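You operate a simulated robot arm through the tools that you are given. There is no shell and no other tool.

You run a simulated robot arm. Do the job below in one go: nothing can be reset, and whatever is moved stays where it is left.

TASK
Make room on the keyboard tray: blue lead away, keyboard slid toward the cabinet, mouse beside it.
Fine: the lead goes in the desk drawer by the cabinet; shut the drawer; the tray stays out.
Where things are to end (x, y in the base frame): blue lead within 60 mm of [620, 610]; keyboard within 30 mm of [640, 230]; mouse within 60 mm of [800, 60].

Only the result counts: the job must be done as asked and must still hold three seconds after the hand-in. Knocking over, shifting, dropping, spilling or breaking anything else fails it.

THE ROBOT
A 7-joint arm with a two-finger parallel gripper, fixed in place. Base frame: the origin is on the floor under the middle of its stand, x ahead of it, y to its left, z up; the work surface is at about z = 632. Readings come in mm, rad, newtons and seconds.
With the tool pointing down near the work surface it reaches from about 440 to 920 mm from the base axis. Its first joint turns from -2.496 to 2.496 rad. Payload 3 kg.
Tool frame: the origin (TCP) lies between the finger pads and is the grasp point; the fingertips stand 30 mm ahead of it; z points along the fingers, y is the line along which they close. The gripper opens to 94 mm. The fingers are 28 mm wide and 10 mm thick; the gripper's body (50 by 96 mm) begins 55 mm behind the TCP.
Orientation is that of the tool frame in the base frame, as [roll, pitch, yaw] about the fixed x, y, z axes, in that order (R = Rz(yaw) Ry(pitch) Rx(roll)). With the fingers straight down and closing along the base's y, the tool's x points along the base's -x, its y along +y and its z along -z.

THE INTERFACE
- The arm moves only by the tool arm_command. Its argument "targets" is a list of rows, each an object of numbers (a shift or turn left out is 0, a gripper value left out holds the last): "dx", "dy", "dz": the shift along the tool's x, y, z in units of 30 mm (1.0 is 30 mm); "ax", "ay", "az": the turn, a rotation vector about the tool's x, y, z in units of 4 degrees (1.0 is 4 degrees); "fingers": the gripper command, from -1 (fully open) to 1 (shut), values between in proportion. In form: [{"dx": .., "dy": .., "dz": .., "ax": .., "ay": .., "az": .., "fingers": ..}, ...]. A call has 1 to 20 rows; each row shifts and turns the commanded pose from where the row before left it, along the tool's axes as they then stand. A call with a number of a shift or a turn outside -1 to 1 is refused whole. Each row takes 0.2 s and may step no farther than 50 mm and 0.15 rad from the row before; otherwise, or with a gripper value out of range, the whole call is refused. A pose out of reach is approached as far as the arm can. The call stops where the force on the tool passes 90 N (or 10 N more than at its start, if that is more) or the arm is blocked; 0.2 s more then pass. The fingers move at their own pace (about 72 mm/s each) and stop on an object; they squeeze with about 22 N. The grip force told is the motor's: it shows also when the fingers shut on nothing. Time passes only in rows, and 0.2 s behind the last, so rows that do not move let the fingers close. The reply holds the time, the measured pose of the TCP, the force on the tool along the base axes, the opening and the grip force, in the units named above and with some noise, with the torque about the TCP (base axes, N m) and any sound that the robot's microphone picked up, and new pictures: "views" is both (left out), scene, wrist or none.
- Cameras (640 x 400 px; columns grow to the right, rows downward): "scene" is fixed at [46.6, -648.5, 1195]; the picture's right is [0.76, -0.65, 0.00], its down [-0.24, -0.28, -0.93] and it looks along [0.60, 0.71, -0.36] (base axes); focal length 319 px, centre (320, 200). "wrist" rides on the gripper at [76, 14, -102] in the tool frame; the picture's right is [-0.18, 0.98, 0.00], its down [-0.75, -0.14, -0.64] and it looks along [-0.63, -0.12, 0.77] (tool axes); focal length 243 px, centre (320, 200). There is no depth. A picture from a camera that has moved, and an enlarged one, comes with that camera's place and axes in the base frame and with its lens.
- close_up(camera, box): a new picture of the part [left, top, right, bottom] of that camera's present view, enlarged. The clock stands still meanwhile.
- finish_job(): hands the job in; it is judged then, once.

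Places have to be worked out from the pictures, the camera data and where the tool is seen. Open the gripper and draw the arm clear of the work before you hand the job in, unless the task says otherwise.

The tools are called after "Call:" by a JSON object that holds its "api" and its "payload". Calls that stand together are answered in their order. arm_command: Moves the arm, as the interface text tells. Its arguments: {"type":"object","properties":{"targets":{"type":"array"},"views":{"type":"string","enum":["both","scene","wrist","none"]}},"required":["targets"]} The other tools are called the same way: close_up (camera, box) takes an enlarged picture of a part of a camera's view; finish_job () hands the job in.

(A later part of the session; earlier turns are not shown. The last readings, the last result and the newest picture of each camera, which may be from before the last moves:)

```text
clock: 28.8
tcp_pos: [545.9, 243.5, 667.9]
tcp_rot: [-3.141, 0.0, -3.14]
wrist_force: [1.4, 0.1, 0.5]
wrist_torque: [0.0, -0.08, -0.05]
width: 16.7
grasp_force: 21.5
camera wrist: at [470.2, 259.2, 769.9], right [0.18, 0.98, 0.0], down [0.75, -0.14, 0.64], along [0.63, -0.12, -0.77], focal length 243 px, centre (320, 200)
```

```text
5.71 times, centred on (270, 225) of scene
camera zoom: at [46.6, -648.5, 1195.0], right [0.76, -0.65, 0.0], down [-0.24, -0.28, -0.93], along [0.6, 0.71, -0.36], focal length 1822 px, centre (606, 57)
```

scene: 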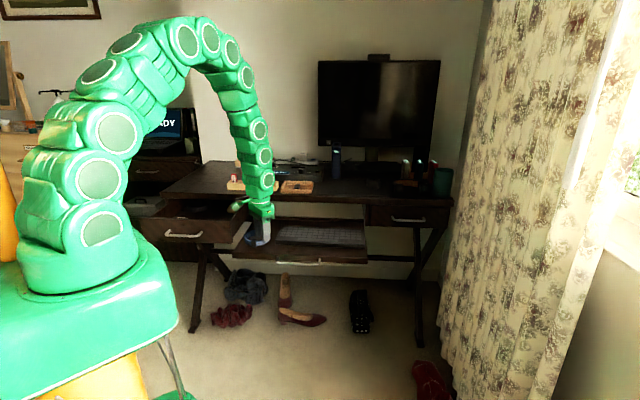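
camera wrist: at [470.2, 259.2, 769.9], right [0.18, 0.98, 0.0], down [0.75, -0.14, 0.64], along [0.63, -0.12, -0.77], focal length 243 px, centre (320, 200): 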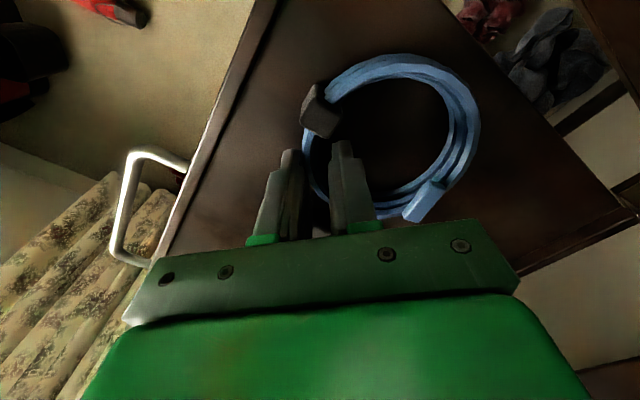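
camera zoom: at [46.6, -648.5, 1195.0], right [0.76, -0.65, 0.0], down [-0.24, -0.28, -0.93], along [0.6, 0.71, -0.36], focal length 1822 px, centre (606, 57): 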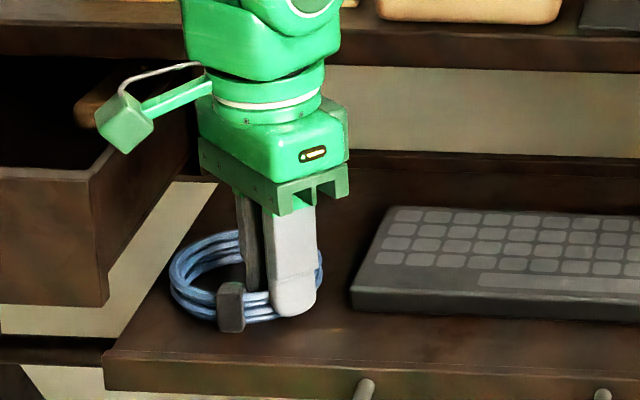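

The bundle is held (16.7 mm, 21.5 N). I lift slowly to about z=850 and check that the coil hangs securely.

Call:
{"api": "arm_command", "payload": {"targets": [{"dz": -0.3}, {"dz": -0.4}, {"dz": -0.6}, {"dz": -0.8}, {"dz": -0.8}, {"dz": -0.8}, {"dz": -0.8}, {"dz": -0.8}, {"dz": -0.8}, {}], "views": "both"}}

Call:
{"api": "close_up", "payload": {"camera": "scene", "box": [210, 130, 330, 250]}}

```text
clock: 31.0
tcp_pos: [547.4, 243.4, 851.8]
tcp_rot: [3.141, -0.001, 3.141]
wrist_force: [0.0, -0.5, -0.4]
wrist_torque: [-0.03, -0.01, -0.05]
width: 16.3
grasp_force: 22.2
camera wrist: at [471.3, 259.2, 953.7], right [0.18, 0.98, 0.0], down [0.75, -0.14, 0.64], along [0.63, -0.12, -0.77], focal length 243 px, centre (320, 200)
```

scene: 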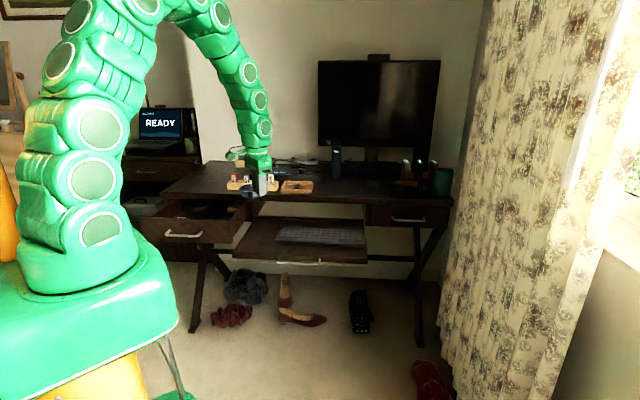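
wrist: 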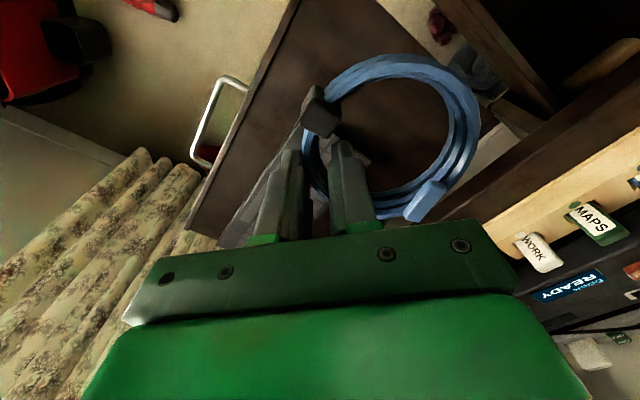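

```text
3.33 times, centred on (270, 190) of scene
camera zoom: at [46.6, -648.5, 1195.0], right [0.76, -0.65, 0.0], down [-0.24, -0.28, -0.93], along [0.6, 0.71, -0.36], focal length 1063 px, centre (487, 233)
```

zoom: 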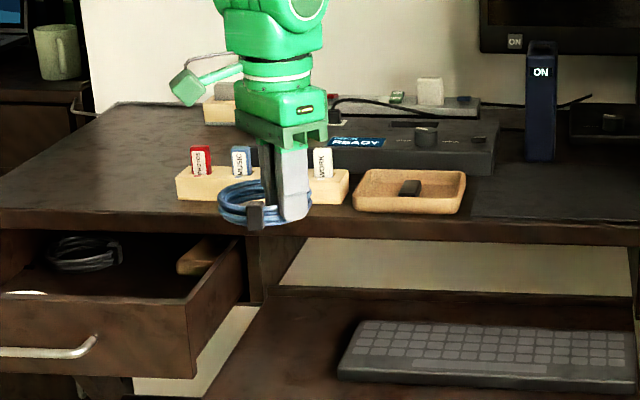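

The coil is lifted and level in the grip. I carry it over the free front-right area of the drawer, at about (484, 442).

Call:
{"api": "arm_command", "payload": {"targets": [{"dx": 0.264, "dy": 0.5}, {"dx": 0.264, "dy": 0.827}, {"dx": 0.264, "dy": 0.827}, {"dx": 0.264, "dy": 0.827}, {"dx": 0.264, "dy": 0.827}, {"dx": 0.264, "dy": 0.827}, {"dx": 0.264, "dy": 0.827}, {"dx": 0.264, "dy": 0.827}, {"dy": 0.33}, {}], "views": "both"}}

Call:
{"api": "close_up", "payload": {"camera": "scene", "box": [140, 130, 280, 250]}}

Call:
{"api": "close_up", "payload": {"camera": "wrist", "box": [200, 0, 520, 240]}}

```text
clock: 33.2
tcp_pos: [481.9, 441.8, 851.8]
tcp_rot: [-3.141, 0.0, 3.141]
wrist_force: [0.8, 0.4, -0.5]
wrist_torque: [-0.03, -0.03, 0.03]
width: 10.4
grasp_force: 22.4
camera wrist: at [407.0, 457.3, 953.5], right [0.18, 0.98, 0.0], down [0.75, -0.14, 0.64], along [0.63, -0.12, -0.77], focal length 243 px, centre (320, 200)
```

scene: 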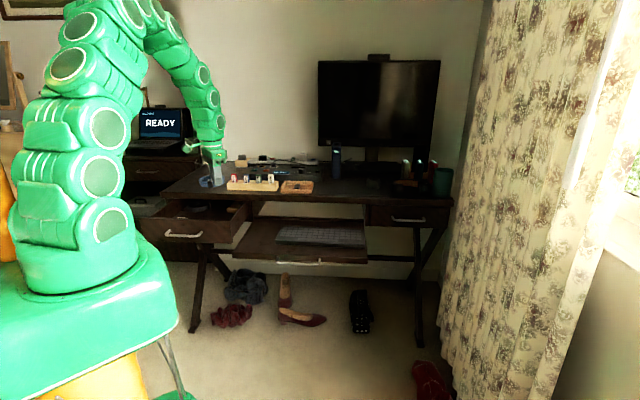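
wrist: 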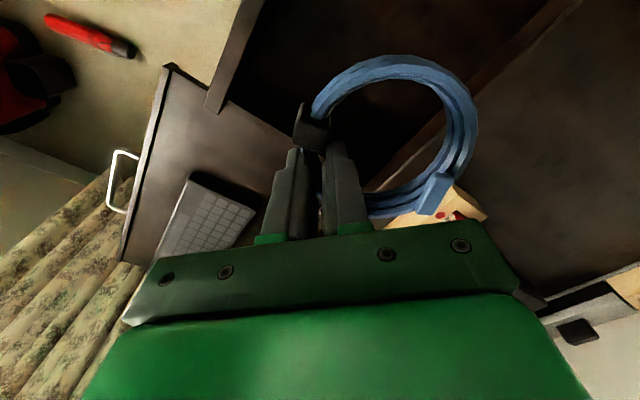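

```text
3.33 times, centred on (210, 190) of scene
camera zoom: at [46.6, -648.5, 1195.0], right [0.76, -0.65, 0.0], down [-0.24, -0.28, -0.93], along [0.6, 0.71, -0.36], focal length 1063 px, centre (687, 233)
```

zoom: 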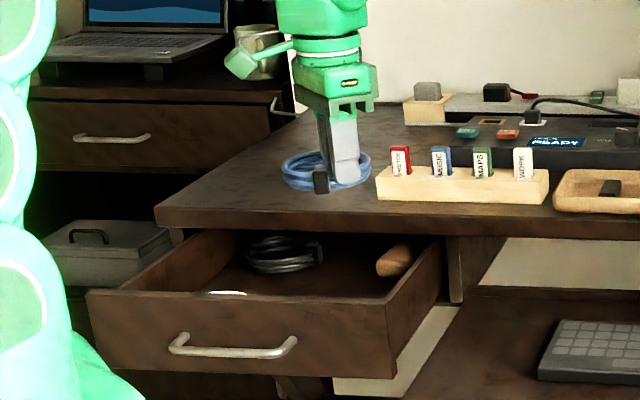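

```text
1.67 times, centred on (360, 120) of wrist
camera zoom: at [407.0, 457.3, 953.5], right [0.18, 0.98, 0.0], down [0.75, -0.14, 0.64], along [0.63, -0.12, -0.77], focal length 404 px, centre (253, 333)
```

zoom: 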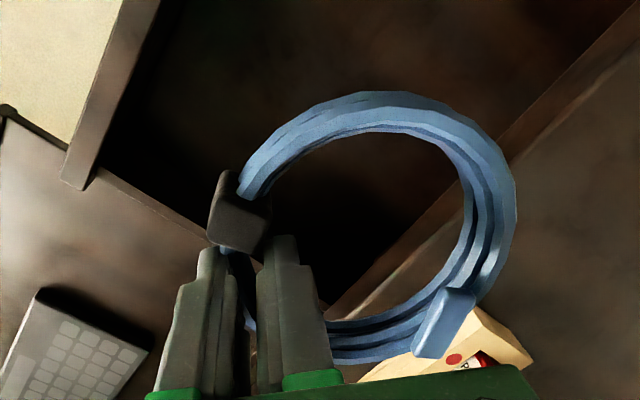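

The grip width fell to 10 mm so the bundle has settled in the fingers, but the coil is still held, centred near (473, 486), right over the free area. I lower it into the drawer gently.

Call:
{"api": "arm_command", "payload": {"targets": [{"dz": 0.3}, {"dz": 0.5}, {"dz": 0.6}, {"dz": 0.6}, {"dz": 0.6}, {"dz": 0.6}, {"dz": 0.6}, {"dz": 0.5}, {"dz": 0.4}, {}], "views": "both"}}

Call:
{"api": "close_up", "payload": {"camera": "scene", "box": [140, 150, 280, 250]}}

Call:
{"api": "close_up", "payload": {"camera": "wrist", "box": [200, 0, 520, 240]}}

```text
clock: 35.4
tcp_pos: [482.9, 441.5, 711.0]
tcp_rot: [3.14, -0.001, -3.142]
wrist_force: [-0.5, -0.2, 0.1]
wrist_torque: [-0.03, -0.02, 0.06]
width: 10.1
grasp_force: 22.0
camera wrist: at [407.4, 457.4, 812.0], right [0.18, 0.98, 0.0], down [0.75, -0.14, 0.64], along [0.63, -0.12, -0.77], focal length 243 px, centre (320, 200)
```

scene: 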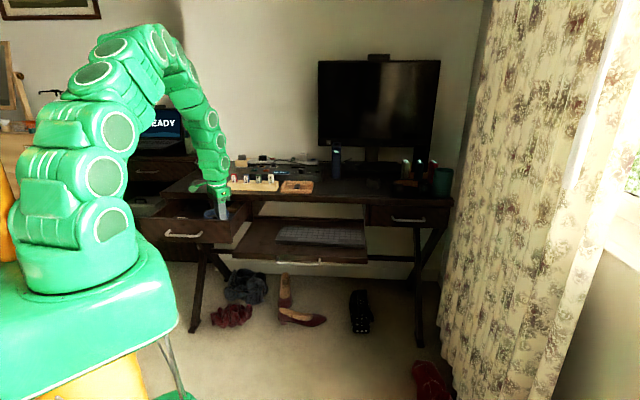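
wrist: 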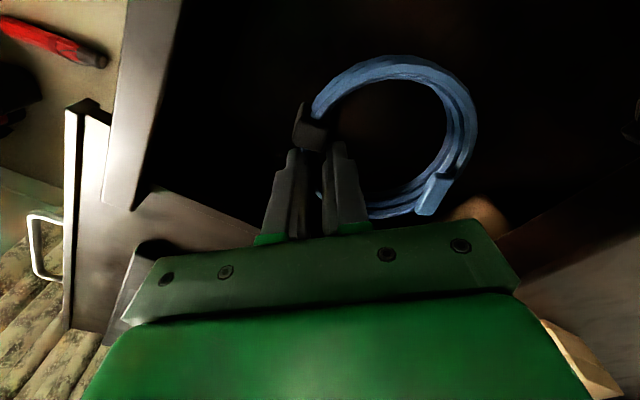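

```text
4.00 times, centred on (210, 200) of scene
camera zoom: at [46.6, -648.5, 1195.0], right [0.76, -0.65, 0.0], down [-0.24, -0.28, -0.93], along [0.6, 0.71, -0.36], focal length 1276 px, centre (760, 200)
```

zoom: 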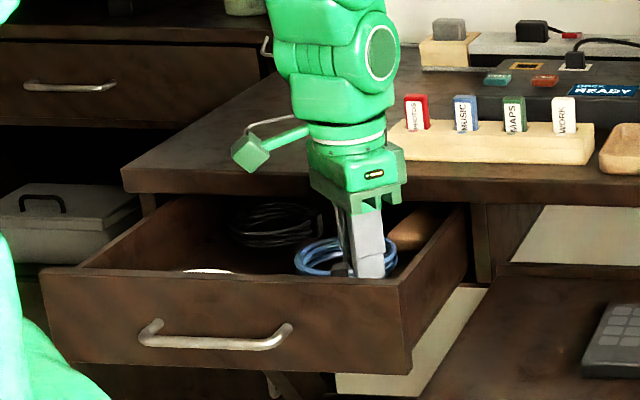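

```text
1.67 times, centred on (360, 120) of wrist
camera zoom: at [407.4, 457.4, 812.0], right [0.18, 0.98, 0.0], down [0.75, -0.14, 0.64], along [0.63, -0.12, -0.77], focal length 404 px, centre (253, 333)
```

zoom: 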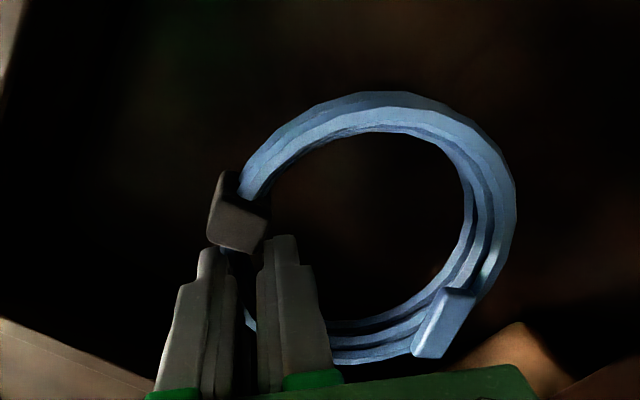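

The coil is inside the drawer with clear space all round. I lower a further 16 mm in small steps and check the force.

Call:
{"api": "arm_command", "payload": {"targets": [{"dz": 0.18}, {"dz": 0.18}, {"dz": 0.18}, {}], "views": "none"}}

Call:
{"api": "close_up", "payload": {"camera": "scene", "box": [180, 170, 260, 240]}}

```text
clock: 36.4
tcp_pos: [483.6, 442.8, 695.4]
tcp_rot: [3.141, 0.0, 3.141]
wrist_force: [0.3, 0.6, -0.6]
wrist_torque: [-0.03, 0.01, 0.02]
width: 10.2
grasp_force: 22.6
```

```text
5.71 times, centred on (220, 205) of scene
camera zoom: at [46.6, -648.5, 1195.0], right [0.76, -0.65, 0.0], down [-0.24, -0.28, -0.93], along [0.6, 0.71, -0.36], focal length 1822 px, centre (891, 171)
```

zoom: 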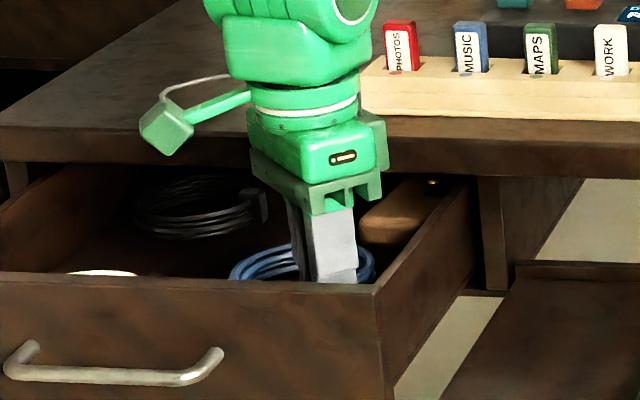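

Still no contact at TCP z=695. I continue down in 4 mm steps.

Call:
{"api": "arm_command", "payload": {"targets": [{"dz": 0.14}, {"dz": 0.14}, {}], "views": "none"}}

```text
clock: 37.2
tcp_pos: [483.8, 442.7, 685.7]
tcp_rot: [3.142, 0.001, 3.141]
wrist_force: [-0.1, -0.5, -0.4]
wrist_torque: [-0.02, 0.01, -0.02]
width: 10.5
grasp_force: 21.9
```

No contact yet; the body is still about 15 mm above the drawer rim. One more small step of 5 mm.

Call:
{"api": "arm_command", "payload": {"targets": [{"dz": 0.09}, {"dz": 0.09}, {}], "views": "wrist"}}

Call:
{"api": "close_up", "payload": {"camera": "scene", "box": [180, 170, 260, 240]}}

```text
clock: 38.0
tcp_pos: [483.4, 443.0, 679.6]
tcp_rot: [3.141, -0.001, -3.141]
wrist_force: [0.2, -0.2, -0.3]
wrist_torque: [-0.05, 0.0, 0.01]
width: 10.2
grasp_force: 21.9
camera wrist: at [407.2, 457.8, 782.4], right [0.18, 0.98, 0.0], down [0.75, -0.14, 0.64], along [0.63, -0.12, -0.77], focal length 243 px, centre (320, 200)
```

wrist: 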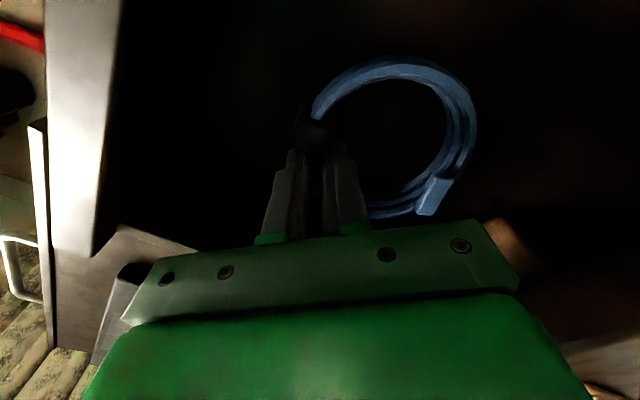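

```text
5.71 times, centred on (220, 205) of scene
camera zoom: at [46.6, -648.5, 1195.0], right [0.76, -0.65, 0.0], down [-0.24, -0.28, -0.93], along [0.6, 0.71, -0.36], focal length 1822 px, centre (891, 171)
```

zoom: 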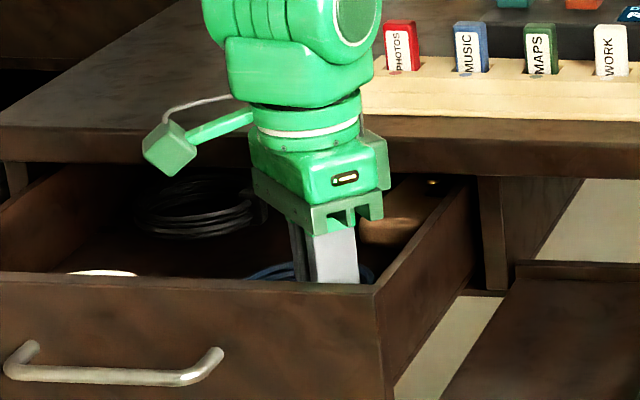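

Still no contact. I go 6 mm lower, leaving about 8 mm over the rim, and then release whatever little drop remains.

Call:
{"api": "arm_command", "payload": {"targets": [{"dz": 0.1}, {"dz": 0.1}, {}], "views": "none"}}

```text
clock: 38.8
tcp_pos: [482.0, 442.9, 675.8]
tcp_rot: [-3.14, -0.001, 3.141]
wrist_force: [-0.3, 1.7, 18.7]
wrist_torque: [0.08, -0.05, 0.02]
width: 10.5
grasp_force: 22.0
```

Contact: 18.7 N upward, so the coil rests on the drawer floor. I ease up 2 mm, open the fingers to ~34 mm and rise straight out.

Call:
{"api": "arm_command", "payload": {"targets": [{"dz": -0.07}, {"fingers": 0.277}, {}, {}, {"dz": -0.3}, {"dz": -0.5}, {"dz": -0.8}, {"dz": -0.8}, {"dz": -0.8}, {"dz": -0.8}, {"dz": -0.8}, {"dz": -0.8}, {}], "views": "both"}}

Call:
{"api": "close_up", "payload": {"camera": "scene", "box": [140, 150, 280, 250]}}

Call:
{"api": "close_up", "payload": {"camera": "wrist", "box": [160, 0, 520, 240]}}

```text
clock: 41.6
tcp_pos: [483.3, 441.3, 844.9]
tcp_rot: [-3.14, 0.0, 3.141]
wrist_force: [-0.4, 0.4, 0.4]
wrist_torque: [0.02, 0.01, -0.02]
width: 34.0
grasp_force: 0.0
camera wrist: at [407.3, 457.7, 946.3], right [0.18, 0.98, 0.0], down [0.75, -0.14, 0.64], along [0.63, -0.12, -0.77], focal length 243 px, centre (320, 200)
```

scene: 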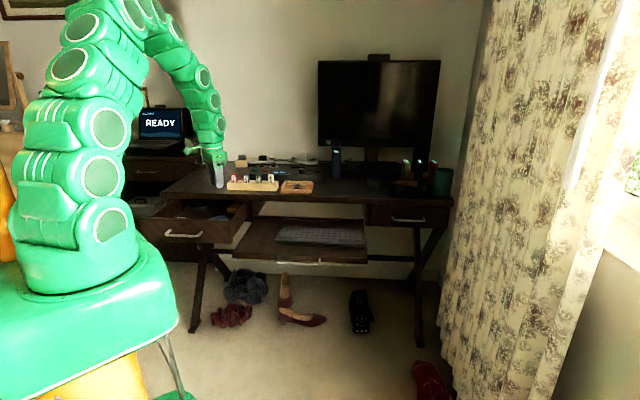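
wrist: 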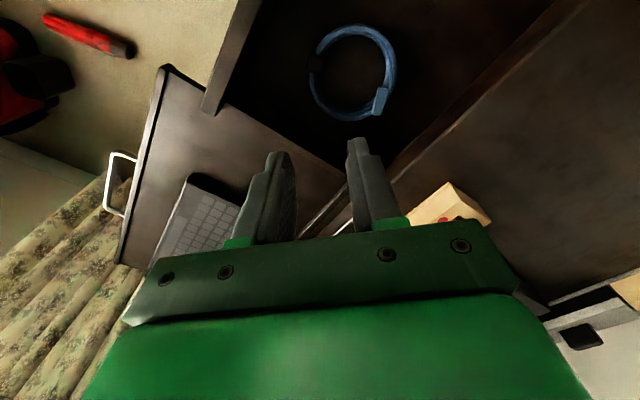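

```text
4.00 times, centred on (210, 200) of scene
camera zoom: at [46.6, -648.5, 1195.0], right [0.76, -0.65, 0.0], down [-0.24, -0.28, -0.93], along [0.6, 0.71, -0.36], focal length 1276 px, centre (760, 200)
```

zoom: 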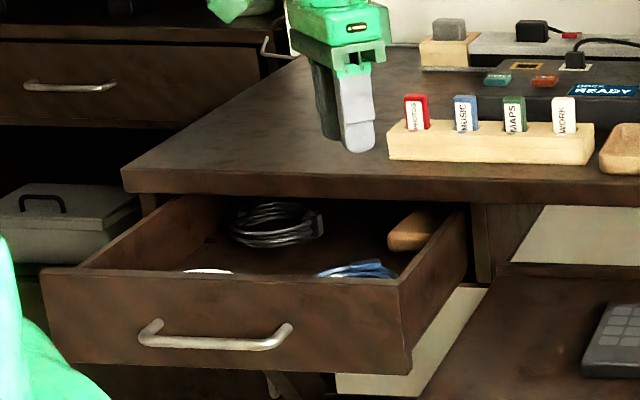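

```text
1.67 times, centred on (340, 120) of wrist
camera zoom: at [407.3, 457.7, 946.3], right [0.18, 0.98, 0.0], down [0.75, -0.14, 0.64], along [0.63, -0.12, -0.77], focal length 404 px, centre (287, 333)
```

zoom: 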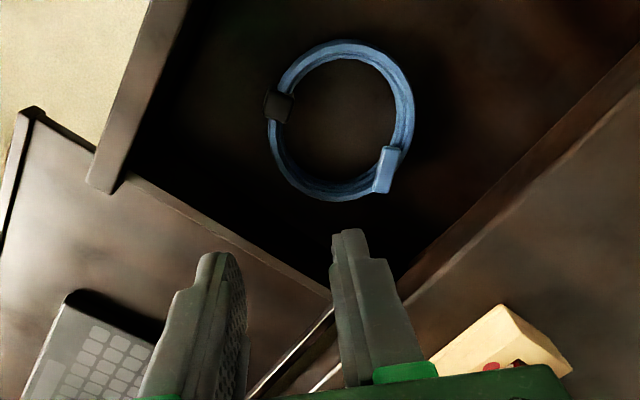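

The blue lead lies flat in the drawer at about (475, 481), which will become roughly (610, 615) when shut. I now return to the handle the same way as before: turn 45°, move in front, and tilt 15°.

Call:
{"api": "arm_command", "payload": {"targets": [{"az": 0.9375}, {"az": 0.9375}, {"az": 0.9375}, {"az": 0.9375}, {"az": 0.9375}, {"az": 0.9375}, {"az": 0.9375}, {"az": 0.9375}, {"az": 0.9375}, {"az": 0.9375}, {"az": 0.9375}, {"az": 0.9375}, {"dx": 0.486, "dy": -0.776, "fingers": 0.5}, {"dx": 0.486, "dy": -0.776}, {"dx": 0.486, "dy": -0.776}, {"dx": 0.486, "dy": -0.776}, {"dx": 0.486, "dy": -0.776}, {"dx": 0.486, "dy": -0.776}, {"dx": 0.486, "dy": -0.776}], "views": "none"}}

Call:
{"api": "arm_command", "payload": {"targets": [{"ax": -0.9375}, {"ax": -0.9375}, {"ax": -0.9375}, {"ax": -0.9375}, {}], "views": "both"}}

```text
clock: 45.6
tcp_pos: [295.9, 399.7, 845.1]
tcp_rot: [3.141, 0.002, 2.357]
wrist_force: [-0.2, 0.3, 0.6]
wrist_torque: [0.0, -0.01, 0.01]
width: 23.5
grasp_force: 0.1
```

```text
clock: 46.8
tcp_pos: [295.4, 400.0, 845.1]
tcp_rot: [2.88, -0.001, 2.357]
wrist_force: [0.1, -1.4, 0.5]
wrist_torque: [0.01, -0.01, 0.02]
width: 23.8
grasp_force: 0.0
camera wrist: at [232.7, 445.1, 946.7], right [0.8, 0.54, 0.25], down [0.32, -0.75, 0.58], along [0.51, -0.39, -0.77], focal length 243 px, centre (320, 200)
```

scene: 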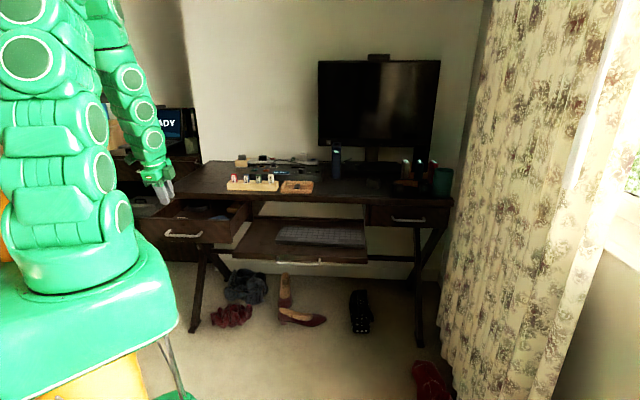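
wrist: 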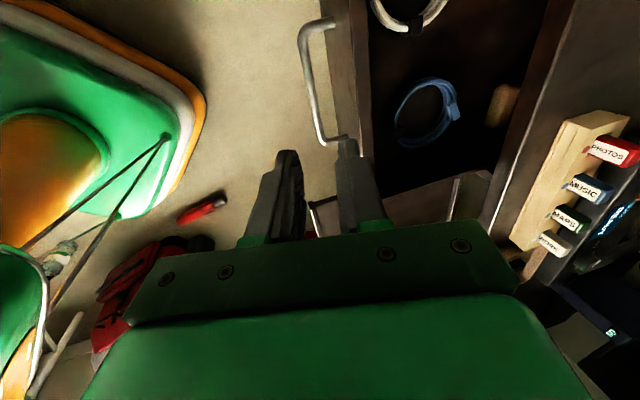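

The wrist view shows the blue, white and black coils as placed. I line up with the earlier grip pose and descend 100 mm along the tool, then check the bar.

Call:
{"api": "arm_command", "payload": {"targets": [{"dx": -0.12, "dy": -0.297}, {"dz": 0.8}, {"dz": 0.8}, {"dz": 0.8}, {"dz": 0.8}, {}], "views": "wrist"}}

Call:
{"api": "close_up", "payload": {"camera": "wrist", "box": [240, 60, 420, 240]}}

```text
clock: 48.2
tcp_pos: [309.4, 408.6, 750.1]
tcp_rot: [2.879, 0.0, 2.357]
wrist_force: [-0.1, -0.5, -0.4]
wrist_torque: [0.0, 0.02, 0.01]
width: 23.6
grasp_force: 0.1
camera wrist: at [246.7, 454.4, 851.7], right [0.8, 0.54, 0.25], down [0.32, -0.75, 0.58], along [0.51, -0.39, -0.77], focal length 243 px, centre (320, 200)
```

wrist: 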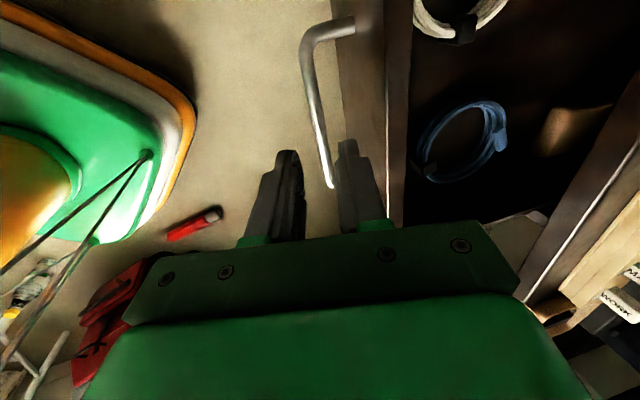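

```text
2.22 times, centred on (330, 150) of wrist
camera zoom: at [246.7, 454.4, 851.7], right [0.8, 0.54, 0.25], down [0.32, -0.75, 0.58], along [0.51, -0.39, -0.77], focal length 539 px, centre (298, 311)
```

zoom: 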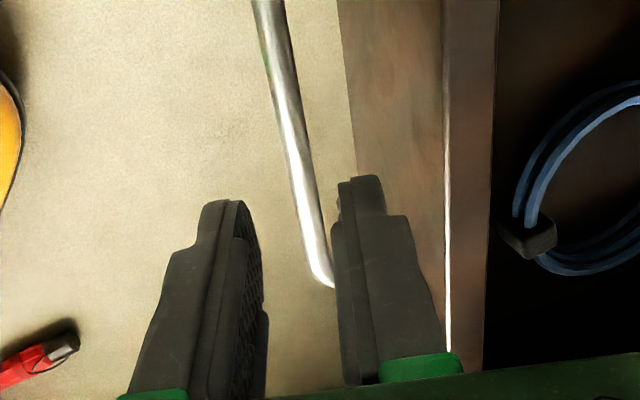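

The bar is centred between the fingers again. I descend the remaining 59 mm and close on it.

Call:
{"api": "arm_command", "payload": {"targets": [{"dz": 0.6}, {"dz": 0.6}, {"dz": 0.5}, {"dz": 0.25}, {"fingers": 1}, {}, {}, {}], "views": "wrist"}}

```text
clock: 50.0
tcp_pos: [319.8, 419.0, 693.6]
tcp_rot: [2.878, -0.001, 2.357]
wrist_force: [-1.0, -0.4, -2.4]
wrist_torque: [0.1, 0.12, -0.01]
width: 9.5
grasp_force: 43.6
camera wrist: at [257.4, 465.2, 795.2], right [0.8, 0.54, 0.25], down [0.32, -0.75, 0.58], along [0.51, -0.39, -0.77], focal length 243 px, centre (320, 200)
```

wrist: 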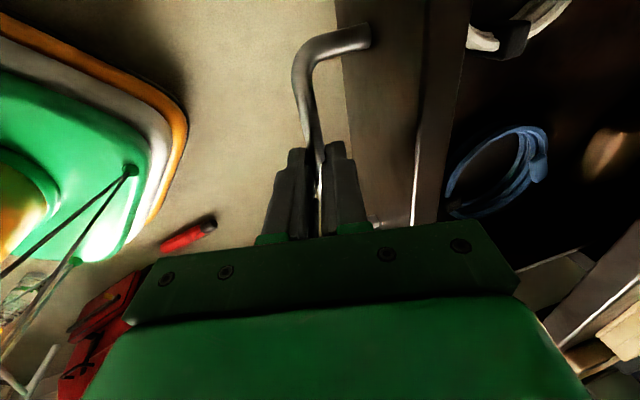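

The bar is gripped. I push the drawer in slowly (8 mm per row) so its contents do not slide.

Call:
{"api": "arm_command", "payload": {"targets": [{"dy": 0.0966, "dz": 0.0259}, {"dy": 0.161, "dz": 0.0431}, {"dy": 0.2576, "dz": 0.069}, {"dy": 0.2576, "dz": 0.069}, {"dy": 0.2576, "dz": 0.069}, {"dy": 0.2576, "dz": 0.069}, {"dy": 0.2576, "dz": 0.069}, {"dy": 0.2576, "dz": 0.069}, {"dy": 0.2576, "dz": 0.069}, {"dy": 0.2576, "dz": 0.069}, {"dy": 0.2576, "dz": 0.069}, {"dy": 0.2576, "dz": 0.069}, {"dy": 0.2576, "dz": 0.069}, {"dy": 0.2576, "dz": 0.069}, {"dy": 0.2576, "dz": 0.069}, {"dy": 0.2576, "dz": 0.069}, {"dy": 0.2576, "dz": 0.069}, {"dy": 0.2576, "dz": 0.069}, {"dy": 0.2576, "dz": 0.069}, {"dy": 0.2576, "dz": 0.069}], "views": "both"}}

```text
clock: 54.2
tcp_pos: [427.4, 527.6, 693.1]
tcp_rot: [2.878, -0.001, 2.356]
wrist_force: [-7.7, 9.3, 19.3]
wrist_torque: [-0.15, -0.36, -0.04]
width: 9.8
grasp_force: 43.6
camera wrist: at [365.3, 572.7, 794.9], right [0.8, 0.54, 0.26], down [0.32, -0.75, 0.58], along [0.51, -0.39, -0.77], focal length 243 px, centre (320, 200)
```

scene: 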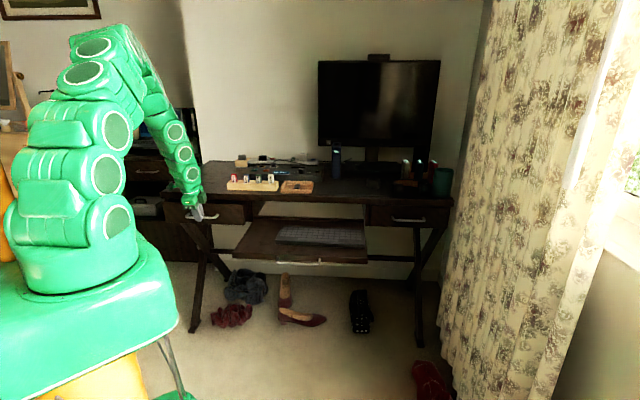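
wrist: 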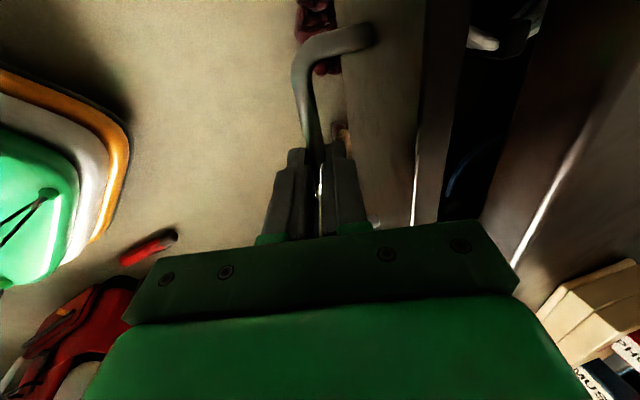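

About 38 mm remain. I push on in 5 mm steps to the closed position.

Call:
{"api": "arm_command", "payload": {"targets": [{"dy": 0.161, "dz": 0.0431}, {"dy": 0.161, "dz": 0.0431}, {"dy": 0.161, "dz": 0.0431}, {"dy": 0.161, "dz": 0.0431}, {"dy": 0.161, "dz": 0.0431}, {"dy": 0.161, "dz": 0.0431}, {"dy": 0.161, "dz": 0.0431}, {"dy": 0.1, "dz": 0.026}, {"dy": 0.06, "dz": 0.017}, {}], "views": "both"}}

Call:
{"api": "close_up", "payload": {"camera": "scene", "box": [150, 150, 270, 250]}}

```text
clock: 56.4
tcp_pos: [454.5, 554.1, 691.8]
tcp_rot: [2.882, 0.0, 2.358]
wrist_force: [-25.0, -28.7, 24.1]
wrist_torque: [-0.52, 0.41, -0.07]
width: 9.8
grasp_force: 44.1
camera wrist: at [392.3, 599.7, 794.0], right [0.8, 0.54, 0.25], down [0.32, -0.74, 0.58], along [0.5, -0.39, -0.77], focal length 243 px, centre (320, 200)
```

scene: 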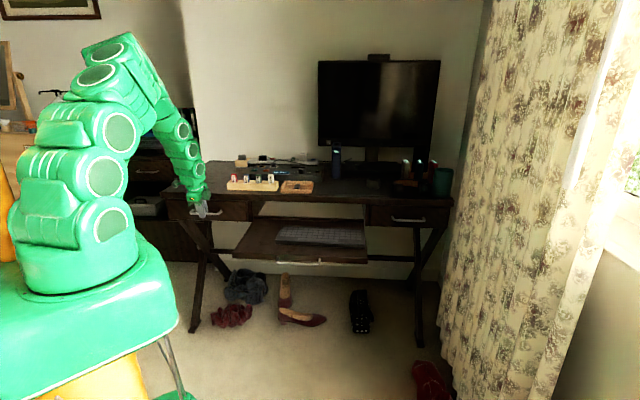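
wrist: 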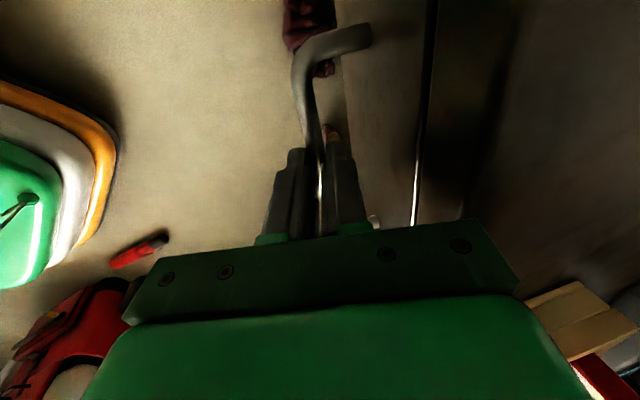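

```text
4.00 times, centred on (210, 200) of scene
camera zoom: at [46.6, -648.5, 1195.0], right [0.76, -0.65, 0.0], down [-0.24, -0.28, -0.93], along [0.6, 0.71, -0.36], focal length 1276 px, centre (760, 200)
```

zoom: 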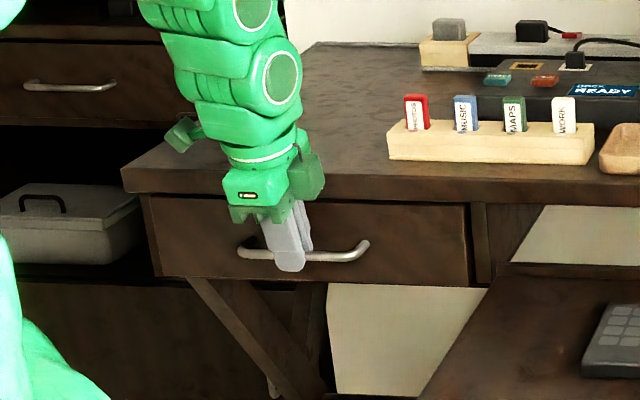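

The drawer is back at its original closed position and resists further push. I release (to 24 mm) and withdraw along the tool.

Call:
{"api": "arm_command", "payload": {"targets": [{"fingers": 0.5}, {}, {"dz": -0.5}, {"dz": -0.7}, {"dz": -0.9}, {"dz": -0.9}, {"dz": -0.9}, {"ax": 0.9375, "dz": -0.5}, {"ax": 0.9375, "dz": -0.5}, {"ax": 0.9375, "dz": -0.5}, {"ax": 0.9375, "dz": -0.5}, {}], "views": "both"}}

Call:
{"api": "close_up", "payload": {"camera": "scene", "box": [150, 150, 270, 250]}}

Call:
{"api": "close_up", "payload": {"camera": "scene", "box": [220, 190, 380, 280]}}

```text
clock: 59.0
tcp_pos: [427.6, 525.9, 865.7]
tcp_rot: [3.141, 0.0, 2.357]
wrist_force: [0.2, 0.7, -0.6]
wrist_torque: [0.03, 0.02, -0.01]
width: 23.0
grasp_force: 0.0
camera wrist: at [384.1, 591.5, 966.2], right [0.82, 0.57, 0.0], down [0.43, -0.63, 0.64], along [0.36, -0.53, -0.77], focal length 243 px, centre (320, 200)
```

scene: 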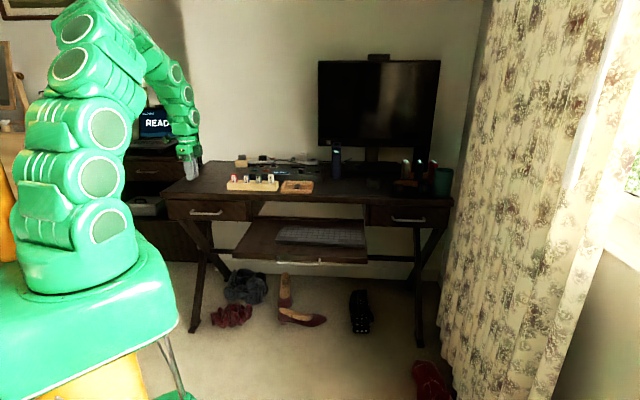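
wrist: 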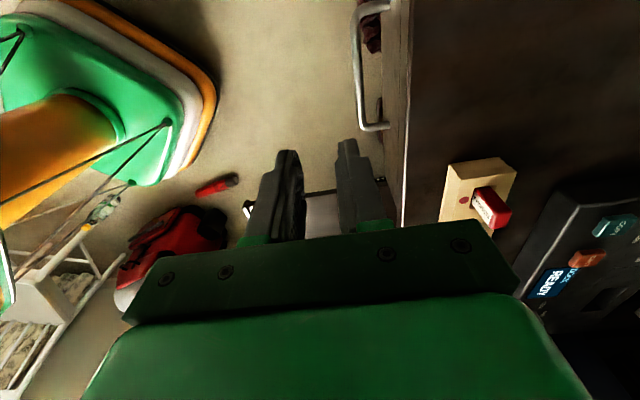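

```text
4.00 times, centred on (210, 200) of scene
camera zoom: at [46.6, -648.5, 1195.0], right [0.76, -0.65, 0.0], down [-0.24, -0.28, -0.93], along [0.6, 0.71, -0.36], focal length 1276 px, centre (760, 200)
```

zoom: 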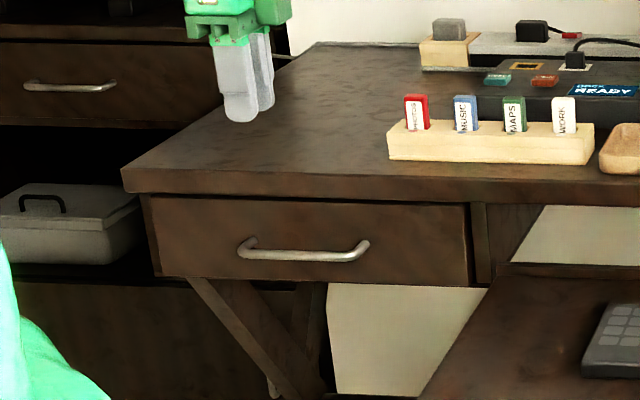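

```text
4.00 times, centred on (300, 235) of scene
camera zoom: at [46.6, -648.5, 1195.0], right [0.76, -0.65, 0.0], down [-0.24, -0.28, -0.93], along [0.6, 0.71, -0.36], focal length 1276 px, centre (400, 60)
```

zoom: 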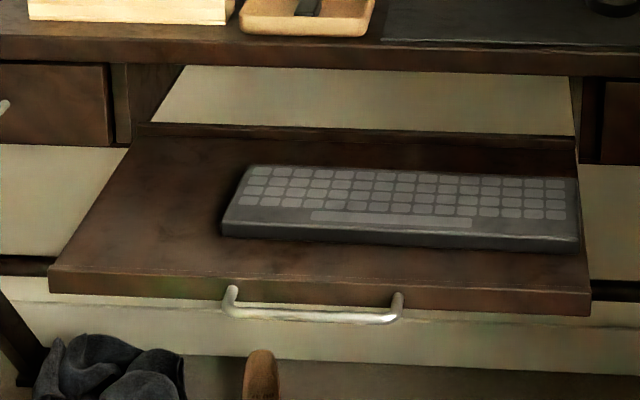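

The drawer is shut and everything else is unmoved. The keyboard spans about u 254–571 along the desk (centre near (731, 147)), so it needs a ~123 mm push to the left; I travel high along the desk front to the right of its right end with the same orientation.

Call:
{"api": "arm_command", "payload": {"targets": [{"dx": -0.5, "dy": -0.074, "fingers": -0.7}, {"dx": -0.945, "dy": -0.074}, {"dx": -0.945, "dy": -0.074}, {"dx": -0.945, "dy": -0.074}, {"dx": -0.945, "dy": -0.074}, {"dx": -0.945, "dy": -0.074}, {"dx": -0.945, "dy": -0.074}, {"dx": -0.945, "dy": -0.074}, {"dx": -0.945, "dy": -0.074}, {"dx": -0.945, "dy": -0.074}, {"dx": -0.945, "dy": -0.074}, {"dx": -0.945, "dy": -0.074}, {"dx": -0.945, "dy": -0.074}], "views": "none"}}

Call:
{"api": "arm_command", "payload": {"targets": [{"dx": -0.945, "dy": -0.074}, {"dx": -0.945, "dy": -0.074}, {"dx": -0.945, "dy": -0.074}, {"dx": -0.945, "dy": -0.074}, {"dx": -0.945, "dy": -0.074}, {"dx": -0.945, "dy": -0.074}, {"dx": -0.945, "dy": -0.074}, {"dx": -0.945, "dy": -0.074}, {"dx": -0.945, "dy": -0.074}, {"dx": -0.945, "dy": -0.074}, {"dx": -0.9, "dy": -0.074}, {}], "views": "both"}}

```text
clock: 61.8
tcp_pos: [658.6, 255.4, 864.5]
tcp_rot: [-3.141, -0.001, 2.354]
wrist_force: [0.0, 0.0, 0.3]
wrist_torque: [0.02, 0.0, -0.01]
width: 80.0
grasp_force: 0.0
```

```text
clock: 64.4
tcp_pos: [860.9, 18.2, 863.7]
tcp_rot: [3.141, 0.002, 2.355]
wrist_force: [0.1, 0.1, -0.3]
wrist_torque: [0.02, -0.01, 0.01]
width: 79.9
grasp_force: 0.0
camera wrist: at [816.7, 83.2, 966.3], right [0.82, 0.57, 0.0], down [0.43, -0.63, 0.64], along [0.36, -0.53, -0.77], focal length 243 px, centre (320, 200)
```

scene: 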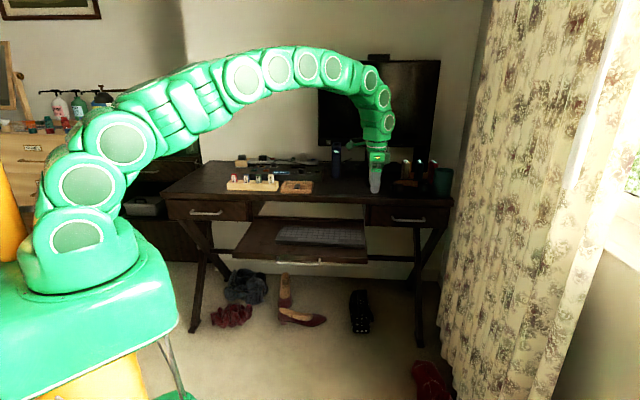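
wrist: 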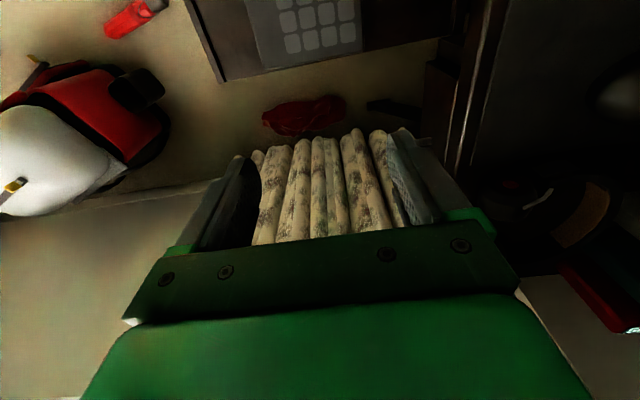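

I am now right of the keyboard at (861, 18, 864). I take close-ups to measure the keyboard's right end precisely before lowering.

Call:
{"api": "close_up", "payload": {"camera": "wrist", "box": [180, 0, 480, 180]}}

Call:
{"api": "close_up", "payload": {"camera": "scene", "box": [320, 180, 440, 270]}}

```text
2.13 times, centred on (330, 90) of wrist
camera zoom: at [816.7, 83.2, 966.3], right [0.82, 0.57, 0.0], down [0.43, -0.63, 0.64], along [0.36, -0.53, -0.77], focal length 518 px, centre (299, 435)
```

zoom: 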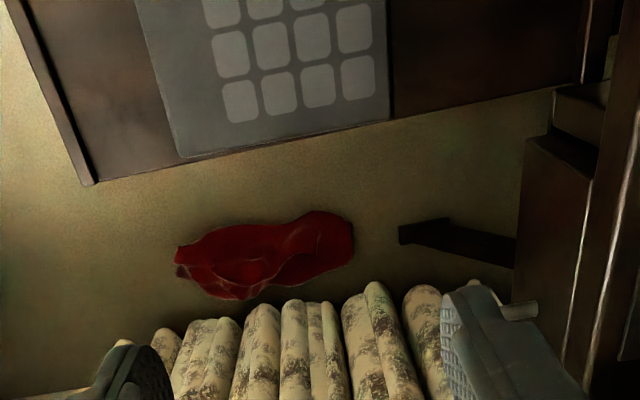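

```text
4.44 times, centred on (380, 225) of scene
camera zoom: at [46.6, -648.5, 1195.0], right [0.76, -0.65, 0.0], down [-0.24, -0.28, -0.93], along [0.6, 0.71, -0.36], focal length 1417 px, centre (53, 89)
```

zoom: 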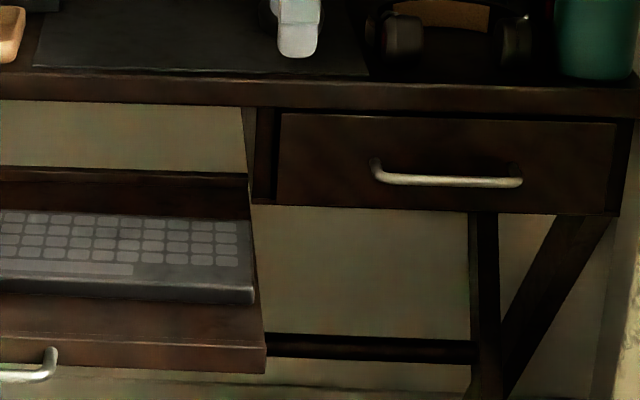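

The keyboard's right end is at u≈572 (n 561–674, centre 618) and the tray edge at u≈578. I offset slightly, then lower just beyond the tray edge so the tips stop around z≈639.

Call:
{"api": "arm_command", "payload": {"targets": [{"dx": -0.2, "dy": -0.12}, {"dz": 0.8}, {"dz": 0.8}, {"dz": 0.8}, {"dz": 0.8}, {"dz": 0.8}, {"dz": 0.8}, {"dz": 0.6}, {"dz": 0.5}, {}], "views": "both"}}

Call:
{"api": "close_up", "payload": {"camera": "scene", "box": [300, 180, 420, 270]}}

Call:
{"api": "close_up", "payload": {"camera": "wrist", "box": [160, 0, 500, 240]}}

```text
clock: 66.6
tcp_pos: [862.3, 12.3, 687.9]
tcp_rot: [-3.141, 0.0, 2.356]
wrist_force: [0.6, 0.0, -0.1]
wrist_torque: [-0.01, -0.01, 0.02]
width: 79.9
grasp_force: 0.1
camera wrist: at [818.6, 77.3, 789.6], right [0.82, 0.57, 0.0], down [0.43, -0.63, 0.64], along [0.36, -0.53, -0.77], focal length 243 px, centre (320, 200)
```

scene: 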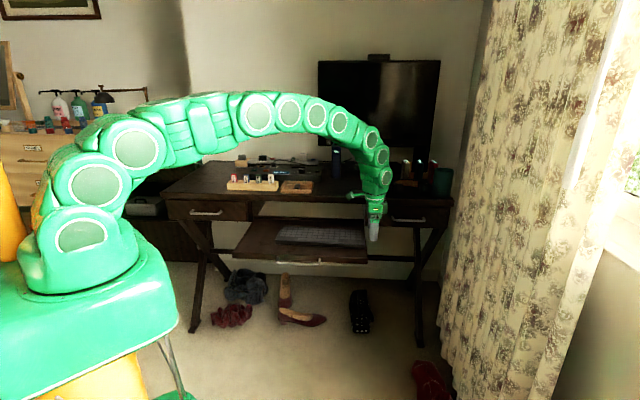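
wrist: 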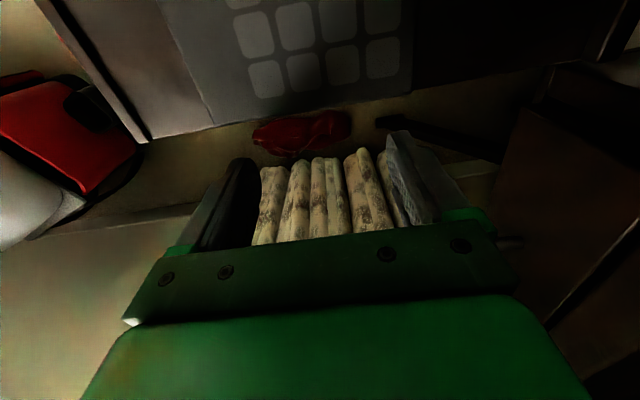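

```text
4.44 times, centred on (360, 225) of scene
camera zoom: at [46.6, -648.5, 1195.0], right [0.76, -0.65, 0.0], down [-0.24, -0.28, -0.93], along [0.6, 0.71, -0.36], focal length 1417 px, centre (142, 89)
```

zoom: 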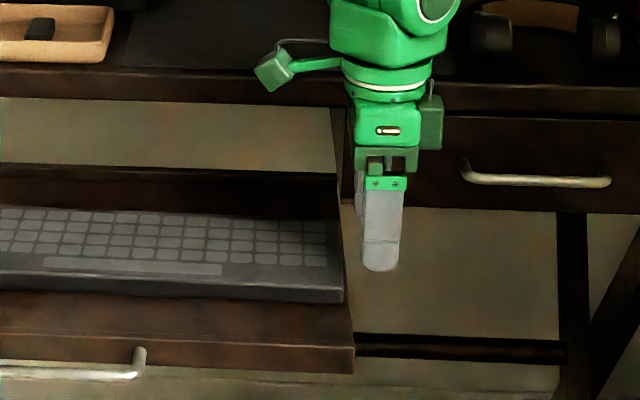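

```text
1.67 times, centred on (330, 120) of wrist
camera zoom: at [818.6, 77.3, 789.6], right [0.82, 0.57, 0.0], down [0.43, -0.63, 0.64], along [0.36, -0.53, -0.77], focal length 404 px, centre (303, 333)
```

zoom: 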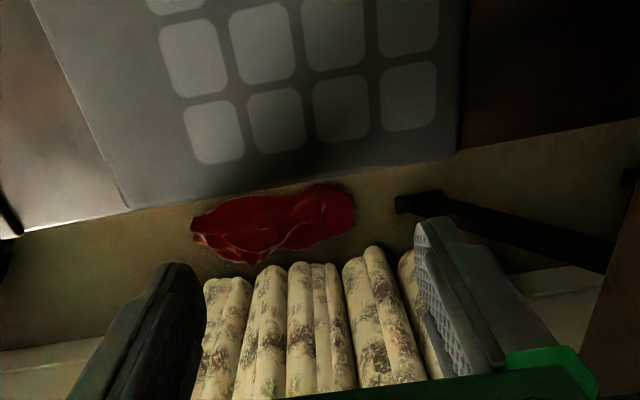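

The fingers are clear of the tray edge. I lower 19 mm more and begin pushing left slowly, 60 mm first.

Call:
{"api": "arm_command", "payload": {"targets": [{"dz": 0.33}, {"dz": 0.32}, {}, {"dx": 0.2}, {"dx": 0.2}, {"dx": 0.2}, {"dx": 0.2}, {"dx": 0.2}, {"dx": 0.2}, {"dx": 0.2}, {"dx": 0.2}, {"dx": 0.2}, {"dx": 0.2}], "views": "both"}}

Call:
{"api": "close_up", "payload": {"camera": "scene", "box": [220, 190, 400, 280]}}

```text
clock: 69.4
tcp_pos: [818.7, 55.6, 668.1]
tcp_rot: [-3.141, 0.001, 2.357]
wrist_force: [0.9, -1.5, -0.5]
wrist_torque: [-0.04, -0.04, 0.05]
width: 80.3
grasp_force: 0.6
camera wrist: at [775.5, 119.7, 769.1], right [0.82, 0.57, 0.0], down [0.43, -0.63, 0.64], along [0.36, -0.53, -0.77], focal length 243 px, centre (320, 200)
```

scene: 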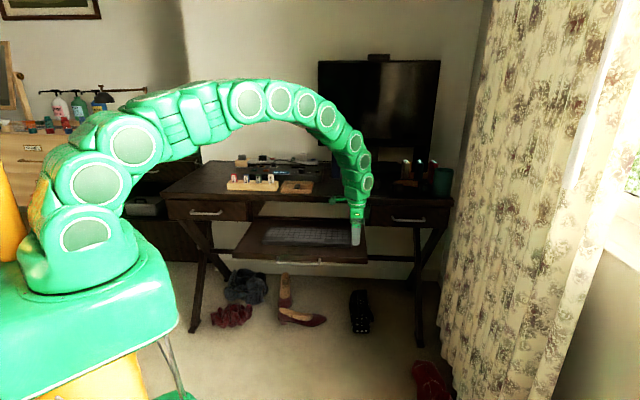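
wrist: 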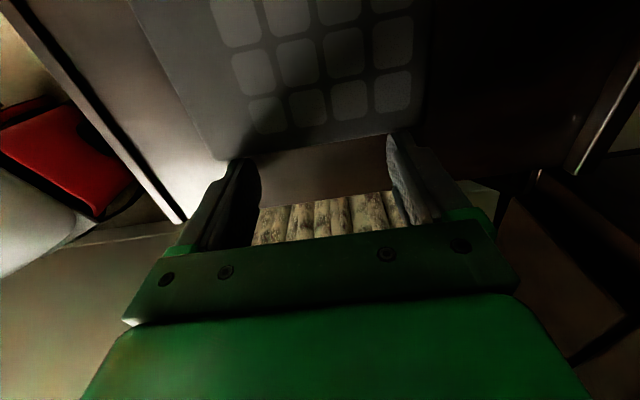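

```text
3.56 times, centred on (310, 235) of scene
camera zoom: at [46.6, -648.5, 1195.0], right [0.76, -0.65, 0.0], down [-0.24, -0.28, -0.93], along [0.6, 0.71, -0.36], focal length 1134 px, centre (356, 76)
```

zoom: 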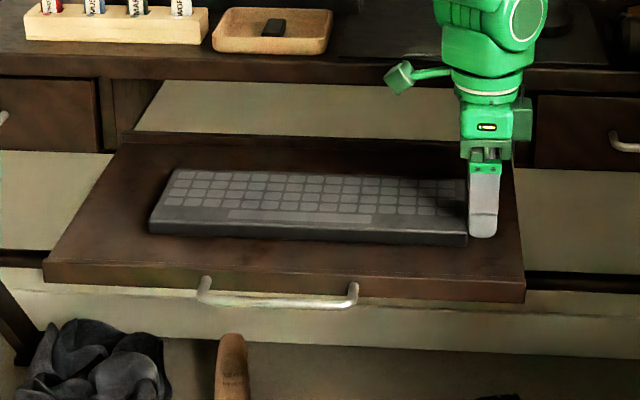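

The keyboard slides smoothly with negligible force. I continue 72 mm and then measure.

Call:
{"api": "arm_command", "payload": {"targets": [{"dx": 0.2}, {"dx": 0.2}, {"dx": 0.2}, {"dx": 0.2}, {"dx": 0.2}, {"dx": 0.2}, {"dx": 0.2}, {"dx": 0.2}, {"dx": 0.2}, {"dx": 0.2}, {"dx": 0.2}, {"dx": 0.2}, {}], "views": "both"}}

Call:
{"api": "close_up", "payload": {"camera": "scene", "box": [220, 190, 380, 280]}}

Call:
{"api": "close_up", "payload": {"camera": "wrist", "box": [80, 0, 560, 240]}}

```text
clock: 72.2
tcp_pos: [769.2, 104.3, 669.0]
tcp_rot: [3.14, 0.001, 2.357]
wrist_force: [1.8, -1.4, 0.1]
wrist_torque: [-0.03, -0.05, 0.07]
width: 80.2
grasp_force: 0.4
camera wrist: at [724.9, 170.3, 769.5], right [0.82, 0.57, 0.0], down [0.43, -0.63, 0.64], along [0.36, -0.53, -0.77], focal length 243 px, centre (320, 200)
```

scene: 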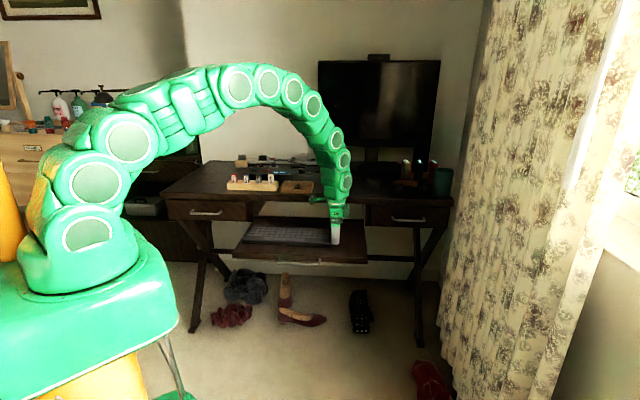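
wrist: 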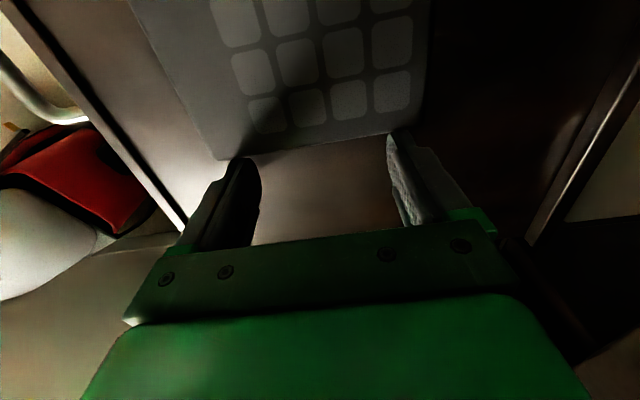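

```text
4.00 times, centred on (300, 235) of scene
camera zoom: at [46.6, -648.5, 1195.0], right [0.76, -0.65, 0.0], down [-0.24, -0.28, -0.93], along [0.6, 0.71, -0.36], focal length 1276 px, centre (400, 60)
```

zoom: 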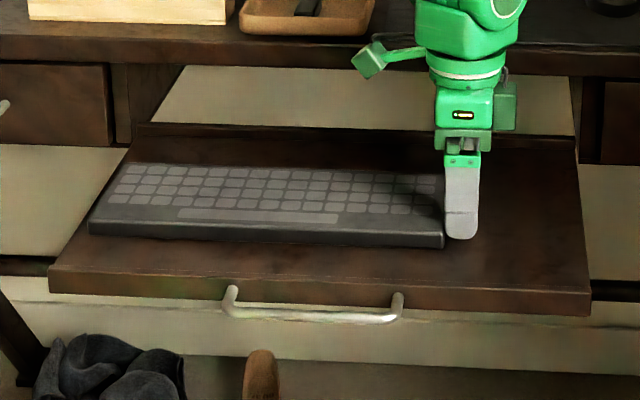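

```text
1.33 times, centred on (320, 120) of wrist
camera zoom: at [724.9, 170.3, 769.5], right [0.82, 0.57, 0.0], down [0.43, -0.63, 0.64], along [0.36, -0.53, -0.77], focal length 324 px, centre (320, 307)
```

zoom: 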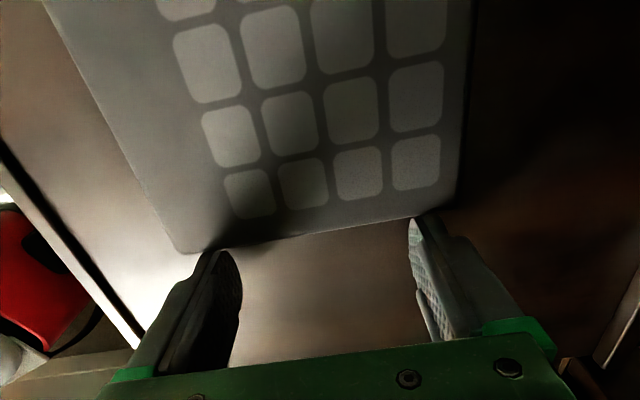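

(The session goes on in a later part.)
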